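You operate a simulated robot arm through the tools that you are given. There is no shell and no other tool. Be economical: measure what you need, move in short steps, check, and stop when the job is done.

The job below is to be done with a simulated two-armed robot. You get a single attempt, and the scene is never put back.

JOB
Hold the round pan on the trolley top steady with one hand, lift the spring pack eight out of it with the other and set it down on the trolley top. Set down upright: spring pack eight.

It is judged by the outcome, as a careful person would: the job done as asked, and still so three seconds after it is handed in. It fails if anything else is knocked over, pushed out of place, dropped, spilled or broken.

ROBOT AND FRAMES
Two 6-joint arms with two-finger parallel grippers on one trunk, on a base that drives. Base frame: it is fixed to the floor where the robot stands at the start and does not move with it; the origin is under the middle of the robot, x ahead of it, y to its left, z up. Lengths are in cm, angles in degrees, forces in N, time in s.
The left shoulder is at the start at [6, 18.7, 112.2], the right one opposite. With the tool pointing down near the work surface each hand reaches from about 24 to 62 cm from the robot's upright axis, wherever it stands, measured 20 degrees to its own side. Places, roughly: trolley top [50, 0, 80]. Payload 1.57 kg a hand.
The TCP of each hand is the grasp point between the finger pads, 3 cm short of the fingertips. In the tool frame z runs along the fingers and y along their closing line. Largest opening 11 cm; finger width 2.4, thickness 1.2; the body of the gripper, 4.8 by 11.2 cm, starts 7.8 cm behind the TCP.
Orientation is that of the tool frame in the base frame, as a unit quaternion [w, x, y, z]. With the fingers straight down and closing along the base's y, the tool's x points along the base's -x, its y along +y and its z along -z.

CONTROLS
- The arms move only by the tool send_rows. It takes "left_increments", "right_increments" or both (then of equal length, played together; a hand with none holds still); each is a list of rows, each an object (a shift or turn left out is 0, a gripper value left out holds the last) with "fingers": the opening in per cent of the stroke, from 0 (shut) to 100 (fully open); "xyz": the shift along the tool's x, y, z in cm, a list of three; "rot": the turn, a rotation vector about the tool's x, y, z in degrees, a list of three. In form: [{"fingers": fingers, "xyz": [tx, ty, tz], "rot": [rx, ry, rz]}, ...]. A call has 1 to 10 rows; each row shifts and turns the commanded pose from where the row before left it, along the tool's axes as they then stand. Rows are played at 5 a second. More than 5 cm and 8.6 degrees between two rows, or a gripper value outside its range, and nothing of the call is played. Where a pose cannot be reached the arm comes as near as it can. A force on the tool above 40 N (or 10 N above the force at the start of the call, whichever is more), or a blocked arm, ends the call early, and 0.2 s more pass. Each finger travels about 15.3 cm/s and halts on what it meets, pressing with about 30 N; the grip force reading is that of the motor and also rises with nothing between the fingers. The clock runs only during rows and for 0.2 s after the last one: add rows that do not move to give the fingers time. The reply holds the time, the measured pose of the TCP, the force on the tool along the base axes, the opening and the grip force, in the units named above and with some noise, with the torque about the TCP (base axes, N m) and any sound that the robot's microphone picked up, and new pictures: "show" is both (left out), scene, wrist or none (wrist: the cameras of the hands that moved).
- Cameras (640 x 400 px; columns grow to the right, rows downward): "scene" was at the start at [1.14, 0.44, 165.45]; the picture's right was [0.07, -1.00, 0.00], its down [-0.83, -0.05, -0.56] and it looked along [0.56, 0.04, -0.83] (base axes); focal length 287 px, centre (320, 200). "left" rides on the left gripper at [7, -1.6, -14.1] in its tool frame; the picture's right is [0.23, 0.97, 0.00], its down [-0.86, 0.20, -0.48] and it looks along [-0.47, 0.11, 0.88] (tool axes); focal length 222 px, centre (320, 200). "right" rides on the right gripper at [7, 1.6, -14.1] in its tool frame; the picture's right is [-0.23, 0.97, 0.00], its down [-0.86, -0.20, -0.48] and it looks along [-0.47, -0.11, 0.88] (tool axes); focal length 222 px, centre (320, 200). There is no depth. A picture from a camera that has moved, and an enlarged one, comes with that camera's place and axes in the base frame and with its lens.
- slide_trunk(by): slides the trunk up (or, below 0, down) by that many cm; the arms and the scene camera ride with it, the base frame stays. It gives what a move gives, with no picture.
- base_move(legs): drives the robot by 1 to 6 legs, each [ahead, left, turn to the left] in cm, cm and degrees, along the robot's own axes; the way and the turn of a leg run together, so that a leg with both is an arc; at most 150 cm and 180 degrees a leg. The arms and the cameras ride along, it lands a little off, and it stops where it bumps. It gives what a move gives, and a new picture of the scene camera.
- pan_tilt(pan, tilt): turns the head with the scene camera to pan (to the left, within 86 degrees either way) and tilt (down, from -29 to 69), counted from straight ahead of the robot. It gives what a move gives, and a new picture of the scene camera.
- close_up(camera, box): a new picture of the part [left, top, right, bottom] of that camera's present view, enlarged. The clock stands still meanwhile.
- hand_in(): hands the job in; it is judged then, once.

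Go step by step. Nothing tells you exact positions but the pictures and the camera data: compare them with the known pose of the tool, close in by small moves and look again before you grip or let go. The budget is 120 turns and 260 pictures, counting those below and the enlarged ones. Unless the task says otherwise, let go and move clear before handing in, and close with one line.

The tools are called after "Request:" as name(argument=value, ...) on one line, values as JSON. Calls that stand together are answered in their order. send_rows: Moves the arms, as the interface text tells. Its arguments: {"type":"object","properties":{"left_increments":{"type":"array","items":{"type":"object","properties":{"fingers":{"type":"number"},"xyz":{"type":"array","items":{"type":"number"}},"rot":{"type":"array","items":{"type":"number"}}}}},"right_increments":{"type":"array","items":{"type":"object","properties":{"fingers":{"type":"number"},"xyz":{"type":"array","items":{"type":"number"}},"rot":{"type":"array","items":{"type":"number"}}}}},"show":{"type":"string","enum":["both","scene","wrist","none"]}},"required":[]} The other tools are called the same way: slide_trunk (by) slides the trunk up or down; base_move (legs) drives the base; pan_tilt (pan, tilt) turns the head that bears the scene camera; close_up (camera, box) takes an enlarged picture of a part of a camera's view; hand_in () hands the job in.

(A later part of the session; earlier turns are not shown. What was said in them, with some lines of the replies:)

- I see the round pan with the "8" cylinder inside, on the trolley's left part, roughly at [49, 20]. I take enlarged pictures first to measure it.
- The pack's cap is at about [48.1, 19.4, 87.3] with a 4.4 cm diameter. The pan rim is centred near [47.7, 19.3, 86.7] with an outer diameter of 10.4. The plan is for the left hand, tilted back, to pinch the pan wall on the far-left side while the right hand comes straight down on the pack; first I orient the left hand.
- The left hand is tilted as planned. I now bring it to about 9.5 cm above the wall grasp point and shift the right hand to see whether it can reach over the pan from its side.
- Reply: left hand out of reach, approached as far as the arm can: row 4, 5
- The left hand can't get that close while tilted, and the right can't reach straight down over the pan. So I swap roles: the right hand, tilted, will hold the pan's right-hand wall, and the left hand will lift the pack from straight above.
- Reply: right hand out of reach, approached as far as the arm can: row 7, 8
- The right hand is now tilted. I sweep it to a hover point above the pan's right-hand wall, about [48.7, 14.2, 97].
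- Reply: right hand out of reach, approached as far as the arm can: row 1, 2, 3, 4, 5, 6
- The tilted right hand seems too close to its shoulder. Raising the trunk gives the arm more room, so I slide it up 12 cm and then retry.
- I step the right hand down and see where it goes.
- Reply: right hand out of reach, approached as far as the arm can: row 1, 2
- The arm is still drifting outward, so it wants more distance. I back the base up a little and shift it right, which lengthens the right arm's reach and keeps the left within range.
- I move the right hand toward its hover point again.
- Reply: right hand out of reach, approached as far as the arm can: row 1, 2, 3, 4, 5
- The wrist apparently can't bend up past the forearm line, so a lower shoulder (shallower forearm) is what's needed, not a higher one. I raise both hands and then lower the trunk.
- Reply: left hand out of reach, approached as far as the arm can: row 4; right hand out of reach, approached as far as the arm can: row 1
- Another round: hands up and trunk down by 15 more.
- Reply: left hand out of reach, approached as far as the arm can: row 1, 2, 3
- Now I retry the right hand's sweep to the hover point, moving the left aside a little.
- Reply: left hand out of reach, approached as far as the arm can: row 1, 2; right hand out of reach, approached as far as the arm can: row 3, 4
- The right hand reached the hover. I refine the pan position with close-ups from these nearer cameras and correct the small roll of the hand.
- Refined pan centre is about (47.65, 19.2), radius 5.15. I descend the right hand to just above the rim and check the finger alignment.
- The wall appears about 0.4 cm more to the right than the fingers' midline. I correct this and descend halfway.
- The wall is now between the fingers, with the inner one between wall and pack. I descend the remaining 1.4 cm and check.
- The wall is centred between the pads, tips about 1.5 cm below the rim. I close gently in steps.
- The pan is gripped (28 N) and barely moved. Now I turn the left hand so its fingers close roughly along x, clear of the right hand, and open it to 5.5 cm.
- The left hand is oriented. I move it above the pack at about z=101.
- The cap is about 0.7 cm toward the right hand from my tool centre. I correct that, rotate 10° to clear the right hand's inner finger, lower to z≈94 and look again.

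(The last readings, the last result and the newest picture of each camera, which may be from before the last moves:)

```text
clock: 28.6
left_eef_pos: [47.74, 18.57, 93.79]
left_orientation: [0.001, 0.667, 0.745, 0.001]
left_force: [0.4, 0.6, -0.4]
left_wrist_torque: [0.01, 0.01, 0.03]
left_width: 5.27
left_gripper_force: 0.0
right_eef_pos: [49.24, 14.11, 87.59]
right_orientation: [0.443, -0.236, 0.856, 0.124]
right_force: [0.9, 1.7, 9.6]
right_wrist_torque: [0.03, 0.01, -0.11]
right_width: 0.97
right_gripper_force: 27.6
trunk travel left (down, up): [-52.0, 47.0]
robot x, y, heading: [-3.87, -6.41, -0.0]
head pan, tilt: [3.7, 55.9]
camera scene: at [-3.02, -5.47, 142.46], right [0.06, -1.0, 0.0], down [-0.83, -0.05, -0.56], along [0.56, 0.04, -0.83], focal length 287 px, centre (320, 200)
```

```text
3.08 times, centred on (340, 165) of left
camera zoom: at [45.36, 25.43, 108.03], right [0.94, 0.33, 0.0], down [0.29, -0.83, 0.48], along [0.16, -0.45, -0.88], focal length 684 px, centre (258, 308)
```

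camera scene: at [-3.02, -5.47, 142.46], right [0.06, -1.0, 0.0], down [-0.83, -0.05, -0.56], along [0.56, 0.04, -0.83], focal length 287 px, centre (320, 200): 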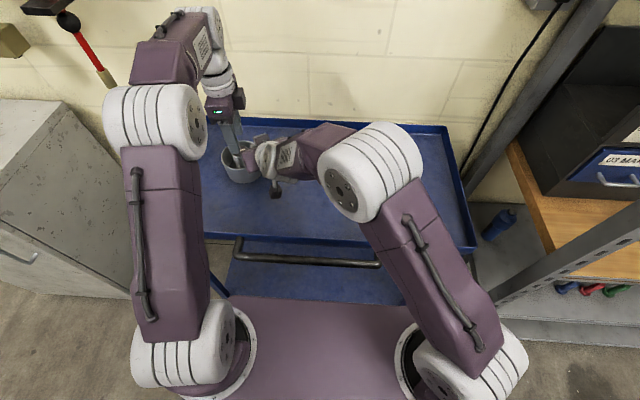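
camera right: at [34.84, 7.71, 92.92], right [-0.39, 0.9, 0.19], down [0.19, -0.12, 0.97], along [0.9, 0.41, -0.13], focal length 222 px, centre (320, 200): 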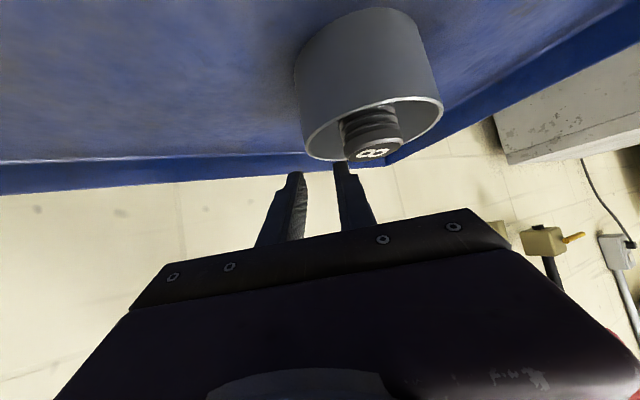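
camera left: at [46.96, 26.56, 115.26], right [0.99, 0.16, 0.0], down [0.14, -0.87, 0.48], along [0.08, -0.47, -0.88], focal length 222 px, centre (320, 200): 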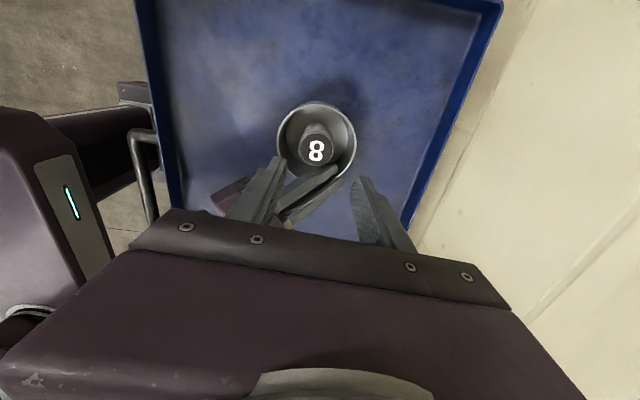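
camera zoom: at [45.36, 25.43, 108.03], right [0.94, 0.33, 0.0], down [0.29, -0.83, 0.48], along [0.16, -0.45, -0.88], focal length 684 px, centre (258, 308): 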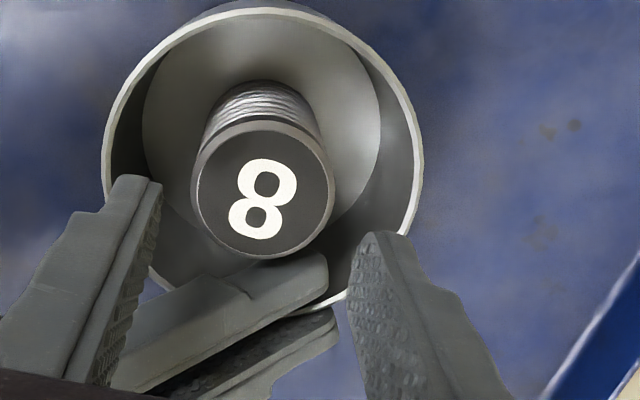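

Centred along the hand's x; I shift 0.2 cm along the closing line, then lower so the tips straddle the cap, and look.

Request:
send_rows(left_increments=[{"xyz": [0, 0.2, 0]}, {"xyz": [0, 0, 2.2]}, {"xyz": [0, 0, 2.0]}, {}], show="none")

Request:
close_up(camera="left", box=[240, 100, 440, 230])

Request:
close_up(camera="scene", box=[200, 70, 300, 200])

```text
clock: 29.6
left_eef_pos: [48.27, 18.63, 89.72]
left_orientation: [0.001, 0.667, 0.745, 0.001]
left_force: [-0.2, -0.3, 0.1]
left_wrist_torque: [-0.05, -0.01, 0.02]
left_width: 5.29
left_gripper_force: 0.0
right_eef_pos: [49.23, 14.07, 87.53]
right_orientation: [0.444, -0.236, 0.855, 0.124]
right_force: [1.4, 1.9, 9.2]
right_wrist_torque: [0.07, 0.02, -0.1]
right_width: 0.98
right_gripper_force: 27.5
trunk travel left (down, up): [-52.0, 47.0]
robot x, y, heading: [-4.36, -5.55, -0.1]
head pan, tilt: [3.7, 55.9]
```

```text
3.08 times, centred on (340, 165) of left
camera zoom: at [45.65, 25.49, 103.98], right [0.94, 0.33, 0.0], down [0.29, -0.83, 0.48], along [0.16, -0.45, -0.88], focal length 684 px, centre (258, 308)
```

zoom: 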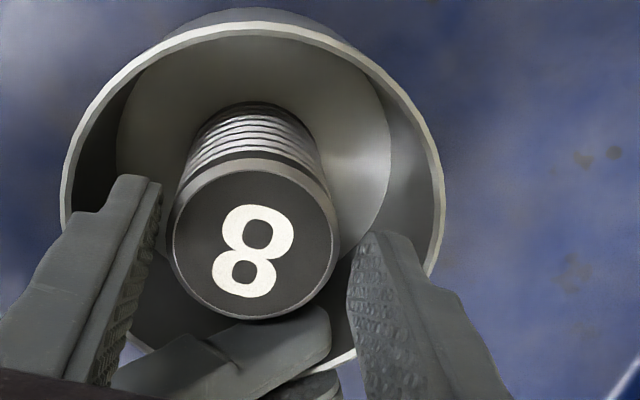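

```text
3.08 times, centred on (250, 135) of scene
camera zoom: at [-3.02, -5.47, 142.46], right [0.06, -1.0, 0.0], down [-0.83, -0.05, -0.56], along [0.56, 0.04, -0.83], focal length 883 px, centre (535, 400)
```

zoom: 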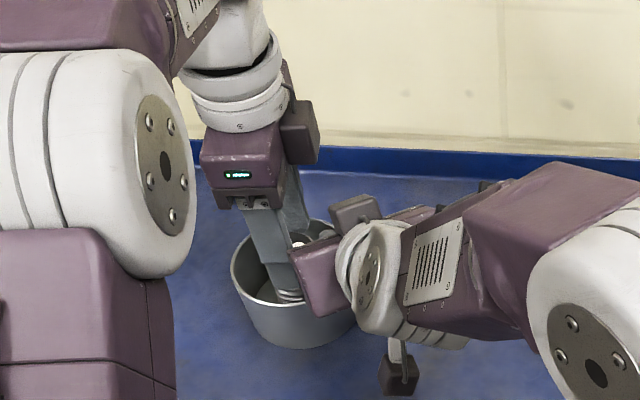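

The fingers straddle the cap centrally. I descend the last 2.7 cm.

Request:
send_rows(left_increments=[{"xyz": [0, 0, 1.4]}, {"xyz": [0, 0, 1.3]}, {}], show="none")

Request:
close_up(camera="left", box=[240, 100, 440, 230])

Request:
close_up(camera="scene", box=[200, 70, 300, 200])

```text
clock: 30.4
left_eef_pos: [48.1, 18.69, 87.04]
left_orientation: [0.0, 0.668, 0.744, 0.002]
left_force: [0.1, 0.1, -0.9]
left_wrist_torque: [-0.02, -0.01, 0.0]
left_width: 5.27
left_gripper_force: 0.0
right_eef_pos: [49.23, 14.1, 87.55]
right_orientation: [0.444, -0.236, 0.855, 0.125]
right_force: [0.7, 2.2, 8.5]
right_wrist_torque: [0.05, 0.06, -0.06]
right_width: 0.97
right_gripper_force: 27.9
trunk travel left (down, up): [-52.0, 47.0]
robot x, y, heading: [-4.06, -5.97, -0.1]
head pan, tilt: [3.7, 55.9]
```

```text
3.08 times, centred on (340, 165) of left
camera zoom: at [45.62, 25.5, 101.26], right [0.94, 0.33, 0.0], down [0.29, -0.83, 0.48], along [0.16, -0.45, -0.88], focal length 684 px, centre (258, 308)
```

zoom: 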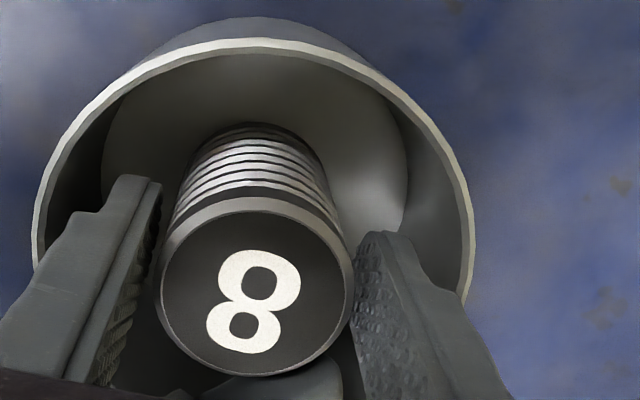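

```text
3.08 times, centred on (250, 135) of scene
camera zoom: at [-3.02, -5.48, 142.46], right [0.06, -1.0, 0.0], down [-0.83, -0.05, -0.56], along [0.56, 0.04, -0.83], focal length 883 px, centre (535, 400)
```

zoom: 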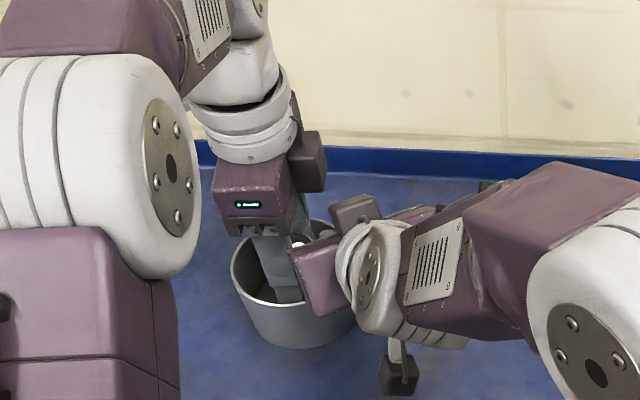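

The pack is centred between the pads and nothing touches. I close gently.

Request:
send_rows(left_increments=[{"fingers": 44}, {"fingers": 41}, {"fingers": 38}, {"fingers": 34}, {"fingers": 30}, {}, {}], show="none")

Request:
close_up(camera="left", box=[240, 100, 440, 230])

```text
clock: 32.0
left_eef_pos: [48.04, 18.53, 87.09]
left_orientation: [0.001, 0.668, 0.744, 0.002]
left_force: [-0.3, 0.3, -0.5]
left_wrist_torque: [-0.01, 0.15, -0.01]
left_width: 4.44
left_gripper_force: 30.0
right_eef_pos: [49.25, 14.16, 87.57]
right_orientation: [0.444, -0.236, 0.855, 0.124]
right_force: [1.4, 1.0, 9.0]
right_wrist_torque: [0.12, -0.03, -0.09]
right_width: 0.98
right_gripper_force: 28.1
trunk travel left (down, up): [-52.0, 47.0]
robot x, y, heading: [-4.22, -5.82, 0.1]
head pan, tilt: [3.7, 55.9]
```

```text
3.08 times, centred on (340, 165) of left
camera zoom: at [45.62, 25.49, 101.29], right [0.94, 0.33, 0.0], down [0.29, -0.83, 0.48], along [0.16, -0.45, -0.88], focal length 684 px, centre (258, 308)
```

zoom: 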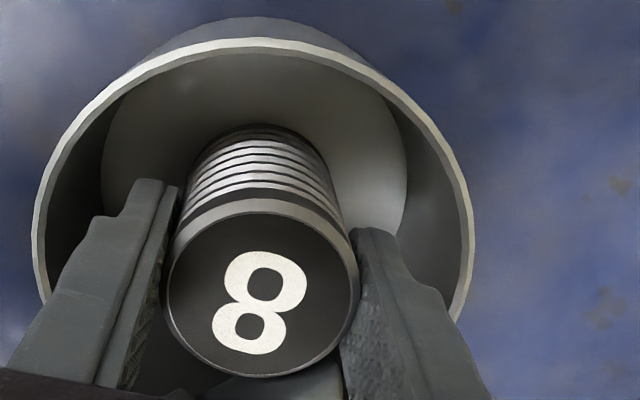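

Gripped at 4.44 cm width with 30 N. I lift slowly straight up and check.

Request:
send_rows(left_increments=[{"xyz": [0, 0, -0.7]}, {"xyz": [0, 0, -1.0]}, {"xyz": [0, 0, -1.0]}, {}], show="none")

Request:
close_up(camera="left", box=[240, 100, 440, 230])

```text
clock: 33.0
left_eef_pos: [47.98, 18.71, 89.79]
left_orientation: [0.002, 0.668, 0.744, 0.001]
left_force: [0.3, 0.3, -3.6]
left_wrist_torque: [-0.03, -0.01, 0.01]
left_width: 4.41
left_gripper_force: 30.4
right_eef_pos: [49.29, 14.14, 87.47]
right_orientation: [0.444, -0.236, 0.855, 0.124]
right_force: [-1.5, 1.0, 8.2]
right_wrist_torque: [-0.05, 0.07, -0.09]
right_width: 0.93
right_gripper_force: 27.9
trunk travel left (down, up): [-52.0, 47.0]
robot x, y, heading: [-3.87, -6.13, 0.1]
head pan, tilt: [3.7, 55.9]
```

```text
3.08 times, centred on (340, 165) of left
camera zoom: at [45.6, 25.53, 103.99], right [0.94, 0.33, 0.0], down [0.29, -0.83, 0.48], along [0.16, -0.45, -0.88], focal length 684 px, centre (258, 308)
```

zoom: 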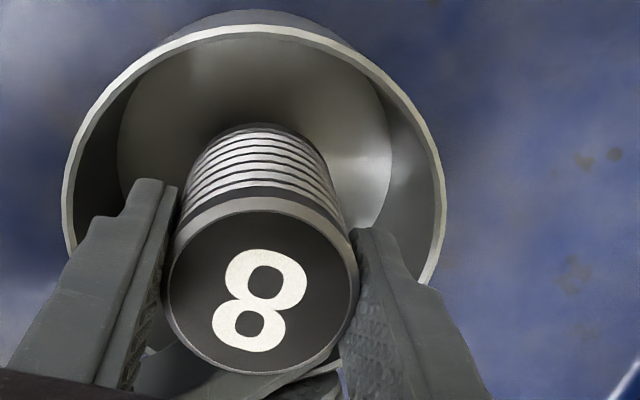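

The pack rises with the hand and the pan stays. I lift it fully clear of the rim.

Request:
send_rows(left_increments=[{"xyz": [0, 0, -2]}, {"xyz": [0, 0, -2]}, {"xyz": [0, 0, -2]}, {"xyz": [0, 0, -2]}, {"xyz": [0, 0, -2]}, {}])

```text
clock: 34.4
left_eef_pos: [47.96, 18.71, 99.75]
left_orientation: [0.001, 0.668, 0.744, 0.0]
left_force: [-0.1, 0.5, -4.5]
left_wrist_torque: [0.0, 0.04, 0.02]
left_width: 4.44
left_gripper_force: 30.0
right_eef_pos: [49.43, 14.22, 87.48]
right_orientation: [0.444, -0.236, 0.855, 0.124]
right_force: [-1.0, -0.1, 9.4]
right_wrist_torque: [0.01, -0.01, -0.07]
right_width: 0.96
right_gripper_force: 27.8
trunk travel left (down, up): [-52.0, 47.0]
robot x, y, heading: [-4.39, -5.82, 0.3]
head pan, tilt: [3.7, 55.9]
camera scene: at [-3.02, -5.48, 142.45], right [0.06, -1.0, 0.0], down [-0.83, -0.05, -0.56], along [0.56, 0.04, -0.83], focal length 287 px, centre (320, 200)
camera left: at [45.58, 25.66, 114.01], right [0.94, 0.33, 0.0], down [0.29, -0.83, 0.48], along [0.16, -0.45, -0.88], focal length 222 px, centre (320, 200)
```

scene: 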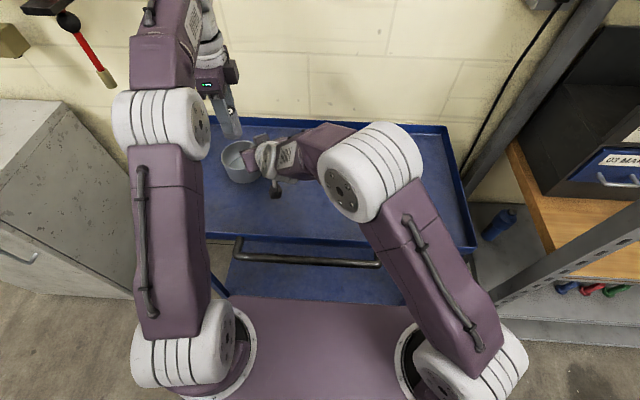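
left: 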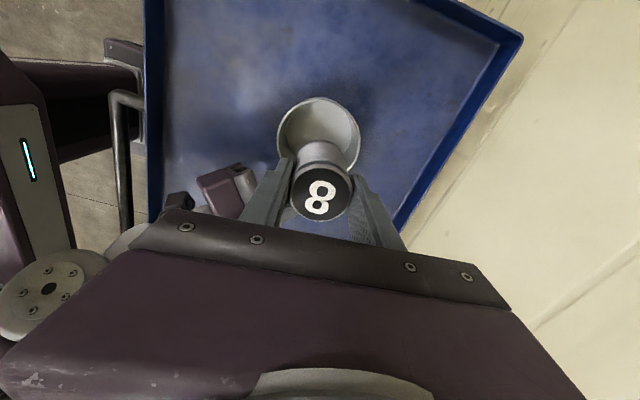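

The pack is clear above the pan. Before releasing the pan I carry the pack to the left and toward the robot, to about (36.5, 24), away from the right hand.

Request:
send_rows(left_increments=[{"xyz": [2.6, 0.28, 0]}, {"xyz": [2.6, 0.28, 0]}, {"xyz": [0.31, -2.9, 0]}, {"xyz": [0.31, -2.9, 0]}, {"xyz": [0.31, -2.9, 0]}, {"xyz": [0.31, -2.9, 0]}, {}])

```text
clock: 36.0
left_eef_pos: [36.29, 23.89, 99.75]
left_orientation: [0.001, 0.668, 0.744, 0.001]
left_force: [-0.3, -0.5, -3.1]
left_wrist_torque: [0.0, 0.0, -0.02]
left_width: 4.42
left_gripper_force: 29.6
right_eef_pos: [49.27, 14.19, 87.45]
right_orientation: [0.444, -0.236, 0.855, 0.124]
right_force: [-0.8, -1.1, 9.7]
right_wrist_torque: [0.25, -0.19, -0.02]
right_width: 0.97
right_gripper_force: 28.3
trunk travel left (down, up): [-52.0, 47.0]
robot x, y, heading: [-4.3, -5.86, -0.0]
head pan, tilt: [3.7, 55.9]
camera scene: at [-3.04, -5.5, 142.46], right [0.06, -1.0, 0.0], down [-0.83, -0.05, -0.56], along [0.56, 0.04, -0.83], focal length 287 px, centre (320, 200)
camera left: at [33.82, 30.73, 113.92], right [0.94, 0.33, 0.0], down [0.29, -0.83, 0.48], along [0.16, -0.45, -0.88], focal length 222 px, centre (320, 200)
```

scene: 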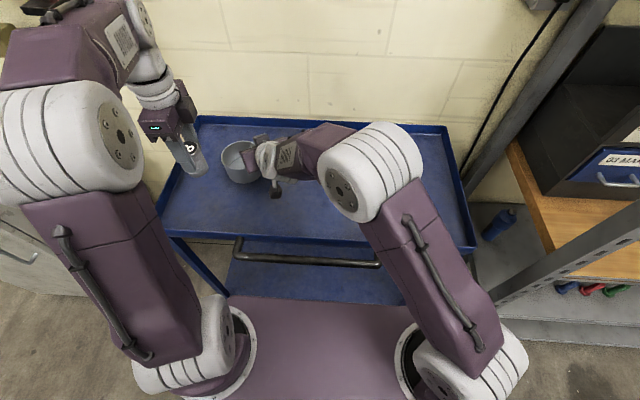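
left: 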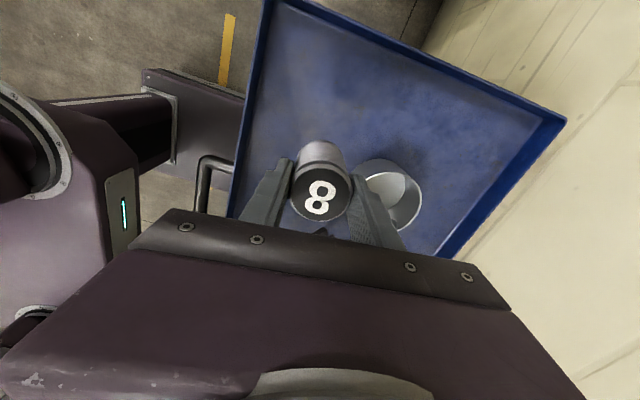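

The spot is clear tray inside the lips. I lower the pack to just above the surface.

Request:
send_rows(left_increments=[{"xyz": [0, 0, 3]}, {"xyz": [0, 0, 3]}, {"xyz": [0, 0, 3]}, {"xyz": [0, 0, 2.5]}, {}], show="wrist")

Request:
close_up(camera="scene", box=[140, 100, 280, 230])

```text
clock: 37.2
left_eef_pos: [36.67, 23.77, 88.37]
left_orientation: [0.001, 0.668, 0.744, 0.001]
left_force: [0.6, 0.5, -3.8]
left_wrist_torque: [0.02, -0.03, 0.0]
left_width: 4.44
left_gripper_force: 30.0
right_eef_pos: [49.37, 14.16, 87.54]
right_orientation: [0.444, -0.236, 0.855, 0.124]
right_force: [-0.2, -0.5, 9.2]
right_wrist_torque: [0.11, 0.07, 0.03]
right_width: 0.97
right_gripper_force: 27.7
trunk travel left (down, up): [-52.0, 47.0]
robot x, y, heading: [-4.17, -5.97, -0.2]
head pan, tilt: [3.7, 55.9]
camera left: at [34.11, 30.7, 102.55], right [0.94, 0.33, 0.0], down [0.29, -0.83, 0.48], along [0.16, -0.45, -0.88], focal length 222 px, centre (320, 200)
```

left: 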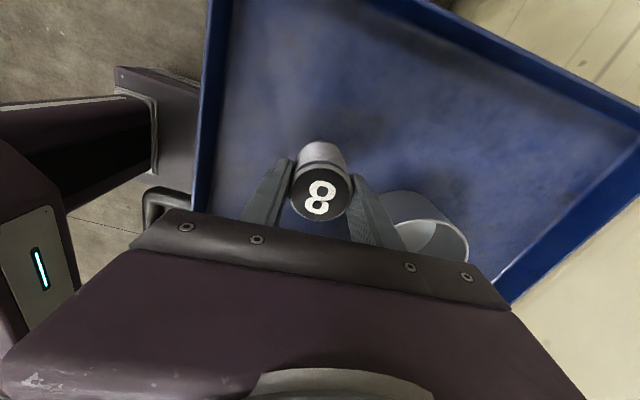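

```text
3.08 times, centred on (210, 165) of scene
camera zoom: at [-3.05, -5.5, 142.45], right [0.06, -1.0, 0.0], down [-0.83, -0.05, -0.56], along [0.56, 0.04, -0.83], focal length 883 px, centre (658, 308)
```

zoom: 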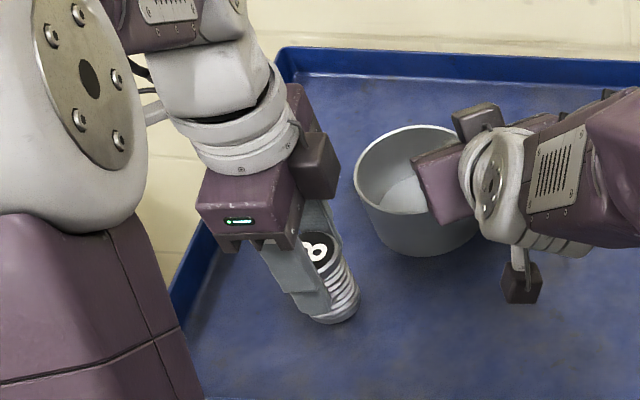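

I lower in small steps, watching the vertical force.

Request:
send_rows(left_increments=[{"xyz": [0, 0, 0.4]}, {"xyz": [0, 0, 0.3]}, {"xyz": [0, 0, 0.3]}, {"xyz": [0, 0, 0.2]}, {}], show="none")

```text
clock: 38.4
left_eef_pos: [36.49, 23.8, 87.1]
left_orientation: [0.002, 0.667, 0.745, 0.001]
left_force: [0.3, -0.3, -3.6]
left_wrist_torque: [0.04, -0.03, -0.04]
left_width: 4.45
left_gripper_force: 30.2
right_eef_pos: [49.22, 14.24, 87.45]
right_orientation: [0.444, -0.236, 0.855, 0.124]
right_force: [-2.4, -1.1, 8.5]
right_wrist_torque: [0.03, 0.04, 0.03]
right_width: 0.95
right_gripper_force: 27.4
trunk travel left (down, up): [-52.0, 47.0]
robot x, y, heading: [-4.34, -6.15, -0.1]
head pan, tilt: [3.7, 55.9]
```

Request:
send_rows(left_increments=[{"xyz": [0, 0, 0.15]}, {"xyz": [0, 0, 0.1]}, {}], show="none")

```text
clock: 39.2
left_eef_pos: [36.42, 23.8, 86.89]
left_orientation: [0.001, 0.668, 0.745, 0.002]
left_force: [0.5, -0.2, -3.7]
left_wrist_torque: [0.01, -0.03, -0.02]
left_width: 4.42
left_gripper_force: 30.3
right_eef_pos: [49.28, 14.1, 87.56]
right_orientation: [0.444, -0.236, 0.855, 0.124]
right_force: [-2.5, -1.0, 8.1]
right_wrist_torque: [0.08, -0.01, 0.02]
right_width: 0.96
right_gripper_force: 27.2
trunk travel left (down, up): [-52.0, 47.0]
robot x, y, heading: [-4.02, -6.06, 0.4]
head pan, tilt: [3.7, 55.9]
```

Still hanging at full weight; I continue in small steps.

Request:
send_rows(left_increments=[{"xyz": [0, 0, 0.1]}, {"xyz": [0, 0, 0.1]}, {}], show="none")

```text
clock: 40.0
left_eef_pos: [36.43, 23.9, 86.82]
left_orientation: [0.001, 0.668, 0.744, 0.002]
left_force: [-2.2, 1.7, 16.7]
left_wrist_torque: [-0.08, 0.36, 0.08]
left_width: 4.44
left_gripper_force: 29.7
right_eef_pos: [49.27, 14.11, 87.46]
right_orientation: [0.444, -0.237, 0.855, 0.125]
right_force: [1.3, 0.8, 0.9]
right_wrist_torque: [0.21, -0.24, -0.07]
right_width: 0.96
right_gripper_force: 28.4
trunk travel left (down, up): [-52.0, 47.0]
robot x, y, heading: [-4.2, -5.83, 0.0]
head pan, tilt: [3.7, 55.9]
```

Contact made with the tray. I ease off a hair and open gradually.

Request:
send_rows(left_increments=[{"xyz": [0, 0, -0.08]}, {"fingers": 42}, {"fingers": 46}, {"fingers": 50}, {"fingers": 54}, {}], show="wrist")

Request:
close_up(camera="scene", box=[140, 100, 280, 230])

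```text
clock: 41.4
left_eef_pos: [36.42, 23.84, 86.73]
left_orientation: [0.002, 0.668, 0.744, 0.001]
left_force: [0.3, 0.1, -0.4]
left_wrist_torque: [0.0, -0.01, -0.02]
left_width: 5.95
left_gripper_force: 0.0
right_eef_pos: [49.21, 13.98, 87.63]
right_orientation: [0.444, -0.235, 0.856, 0.124]
right_force: [-2.5, -0.5, 5.2]
right_wrist_torque: [0.01, 0.04, 0.01]
right_width: 0.94
right_gripper_force: 27.8
trunk travel left (down, up): [-52.0, 47.0]
robot x, y, heading: [-3.97, -5.89, -0.3]
head pan, tilt: [3.7, 55.9]
camera left: at [34.0, 30.74, 100.89], right [0.94, 0.33, 0.0], down [0.29, -0.83, 0.48], along [0.16, -0.45, -0.88], focal length 222 px, centre (320, 200)
```

left: 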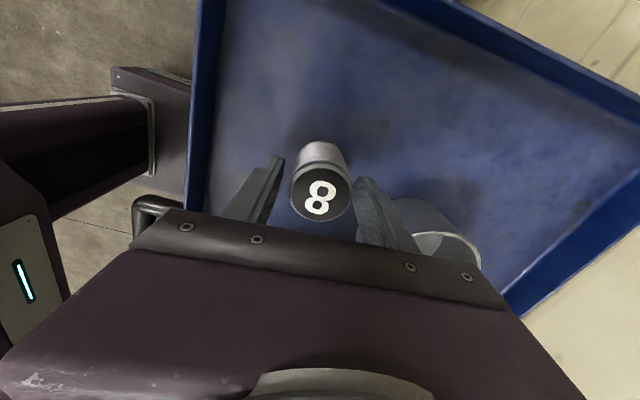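

```text
3.08 times, centred on (210, 165) of scene
camera zoom: at [-3.05, -5.5, 142.45], right [0.06, -1.0, 0.0], down [-0.83, -0.05, -0.56], along [0.56, 0.04, -0.83], focal length 883 px, centre (658, 308)
```

zoom: 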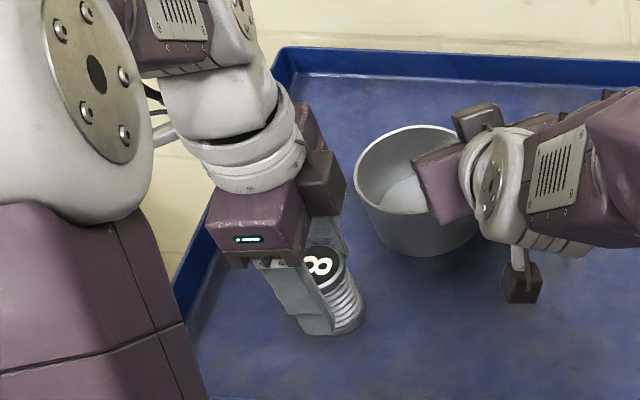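

The pack stands upright on the tray. I raise the left hand straight up, clear of it.

Request:
send_rows(left_increments=[{"xyz": [0, 0, -1.5]}, {"xyz": [0, 0, -2.5]}, {"xyz": [0, 0, -3]}, {"xyz": [0, 0, -3]}, {"xyz": [0, 0, -3]}, {}], show="scene")

Request:
close_up(camera="right", box=[220, 60, 420, 200])

```text
clock: 42.8
left_eef_pos: [36.38, 23.91, 99.79]
left_orientation: [0.001, 0.668, 0.744, 0.001]
left_force: [-1.4, -0.8, 0.0]
left_wrist_torque: [-0.01, 0.04, 0.0]
left_width: 5.93
left_gripper_force: 0.0
right_eef_pos: [49.24, 14.15, 87.5]
right_orientation: [0.443, -0.236, 0.856, 0.124]
right_force: [-1.5, 0.0, 5.5]
right_wrist_torque: [0.09, -0.02, 0.04]
right_width: 0.95
right_gripper_force: 28.0
trunk travel left (down, up): [-52.0, 47.0]
robot x, y, heading: [-4.16, -5.53, -0.1]
head pan, tilt: [3.7, 55.9]
camera scene: at [-3.04, -5.5, 142.46], right [0.06, -1.0, 0.0], down [-0.83, -0.05, -0.56], along [0.56, 0.04, -0.83], focal length 287 px, centre (320, 200)
```

scene: 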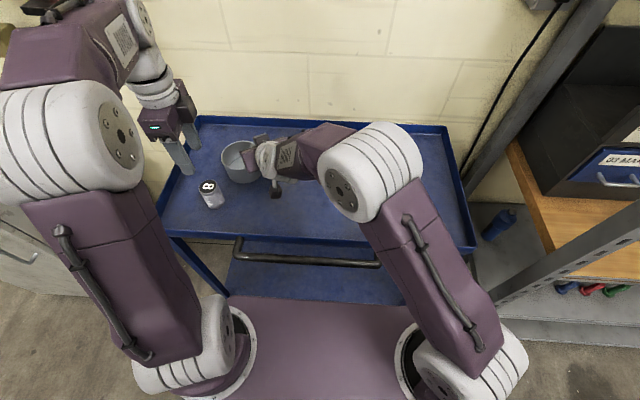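

```text
2.86 times, centred on (320, 130) of right
camera zoom: at [35.22, 7.55, 90.06], right [-0.39, 0.9, 0.19], down [0.19, -0.12, 0.97], along [0.9, 0.41, -0.12], focal length 635 px, centre (320, 400)
```

zoom: 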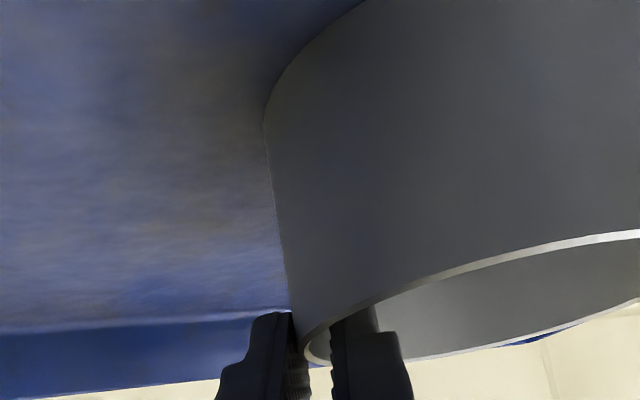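

The pack stands alone and the left hand is clear. Now I open the right hand on the pan and lift it straight up.

Request:
send_rows(right_increments=[{"fingers": 12}, {"fingers": 18}, {"fingers": 24}, {}, {"xyz": [-0.82, 0, -0.58]}, {"xyz": [-1.64, 0, -1.16]}, {"xyz": [-2.45, 0, -1.73]}, {"xyz": [-2.45, 0, -1.73]}, {}])

```text
clock: 44.8
left_eef_pos: [36.44, 24.01, 99.62]
left_orientation: [0.0, 0.668, 0.744, 0.0]
left_force: [-0.3, 0.0, 0.1]
left_wrist_torque: [-0.01, -0.01, -0.03]
left_width: 5.93
left_gripper_force: 0.0
right_eef_pos: [49.39, 14.0, 96.69]
right_orientation: [0.444, -0.236, 0.855, 0.124]
right_force: [0.1, -0.6, -0.1]
right_wrist_torque: [-0.01, -0.01, 0.01]
right_width: 2.63
right_gripper_force: 0.1
trunk travel left (down, up): [-52.0, 47.0]
robot x, y, heading: [-3.92, -6.24, 0.0]
head pan, tilt: [3.7, 55.9]
camera scene: at [-2.89, -5.44, 142.45], right [0.06, -1.0, 0.0], down [-0.83, -0.05, -0.56], along [0.56, 0.04, -0.83], focal length 287 px, centre (320, 200)
camera right: at [35.27, 7.44, 99.13], right [-0.39, 0.9, 0.19], down [0.19, -0.12, 0.97], along [0.9, 0.42, -0.12], focal length 222 px, centre (320, 200)
```

scene: 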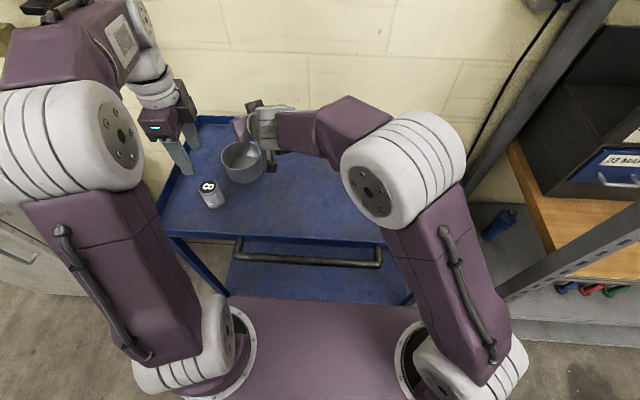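
right: 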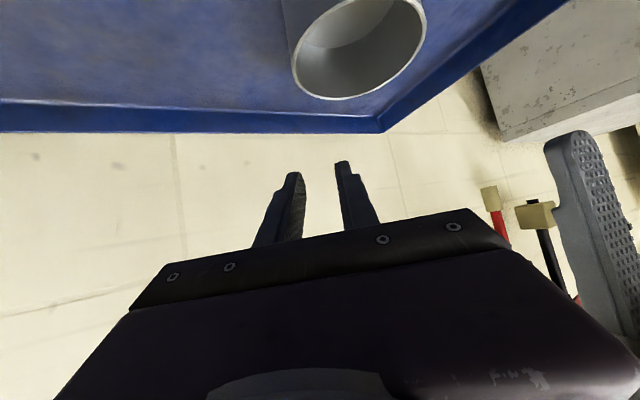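

Both hands are free. I move the right hand aside and take a final look.

Request:
send_rows(right_increments=[{"xyz": [0, -3, 0]}, {"xyz": [0, -3.5, 0]}, {"xyz": [0, -3.5, 0]}, {}], show="none")

Request:
close_up(camera="scene", box=[140, 100, 340, 250])

```text
clock: 45.8
left_eef_pos: [36.39, 23.92, 99.63]
left_orientation: [0.0, 0.668, 0.744, 0.001]
left_force: [-0.6, 0.6, 0.7]
left_wrist_torque: [0.01, 0.01, 0.0]
left_width: 5.94
left_gripper_force: 0.0
right_eef_pos: [54.16, 6.7, 96.64]
right_orientation: [0.45, -0.235, 0.852, 0.126]
right_force: [-0.6, -0.7, -0.2]
right_wrist_torque: [0.04, 0.01, -0.04]
right_width: 2.63
right_gripper_force: 0.0
right hand out of reach, approached as far as the arm can: row 3
trunk travel left (down, up): [-52.0, 47.0]
robot x, y, heading: [-4.07, -5.69, 0.1]
head pan, tilt: [3.7, 55.9]
```

```text
2.67 times, centred on (240, 175) of scene
camera zoom: at [-2.93, -5.43, 142.45], right [0.06, -1.0, 0.0], down [-0.83, -0.05, -0.56], along [0.56, 0.04, -0.83], focal length 765 px, centre (533, 267)
```

zoom: 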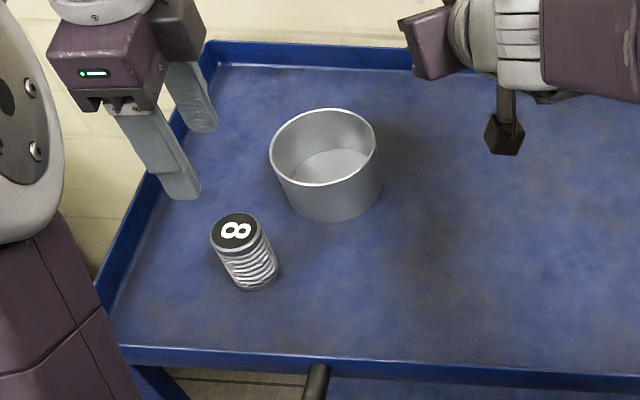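

The pan stands in its place and spring pack eight stands upright on the trolley top. Both hands are clear, so I hand in.

Request:
hand_in()

```text
The job is handed in.
```

I lifted spring pack eight out of the pan with the left hand while the right hand held the pan. The pack now stands upright on the trolley top, both hands are clear, and the job is handed in.
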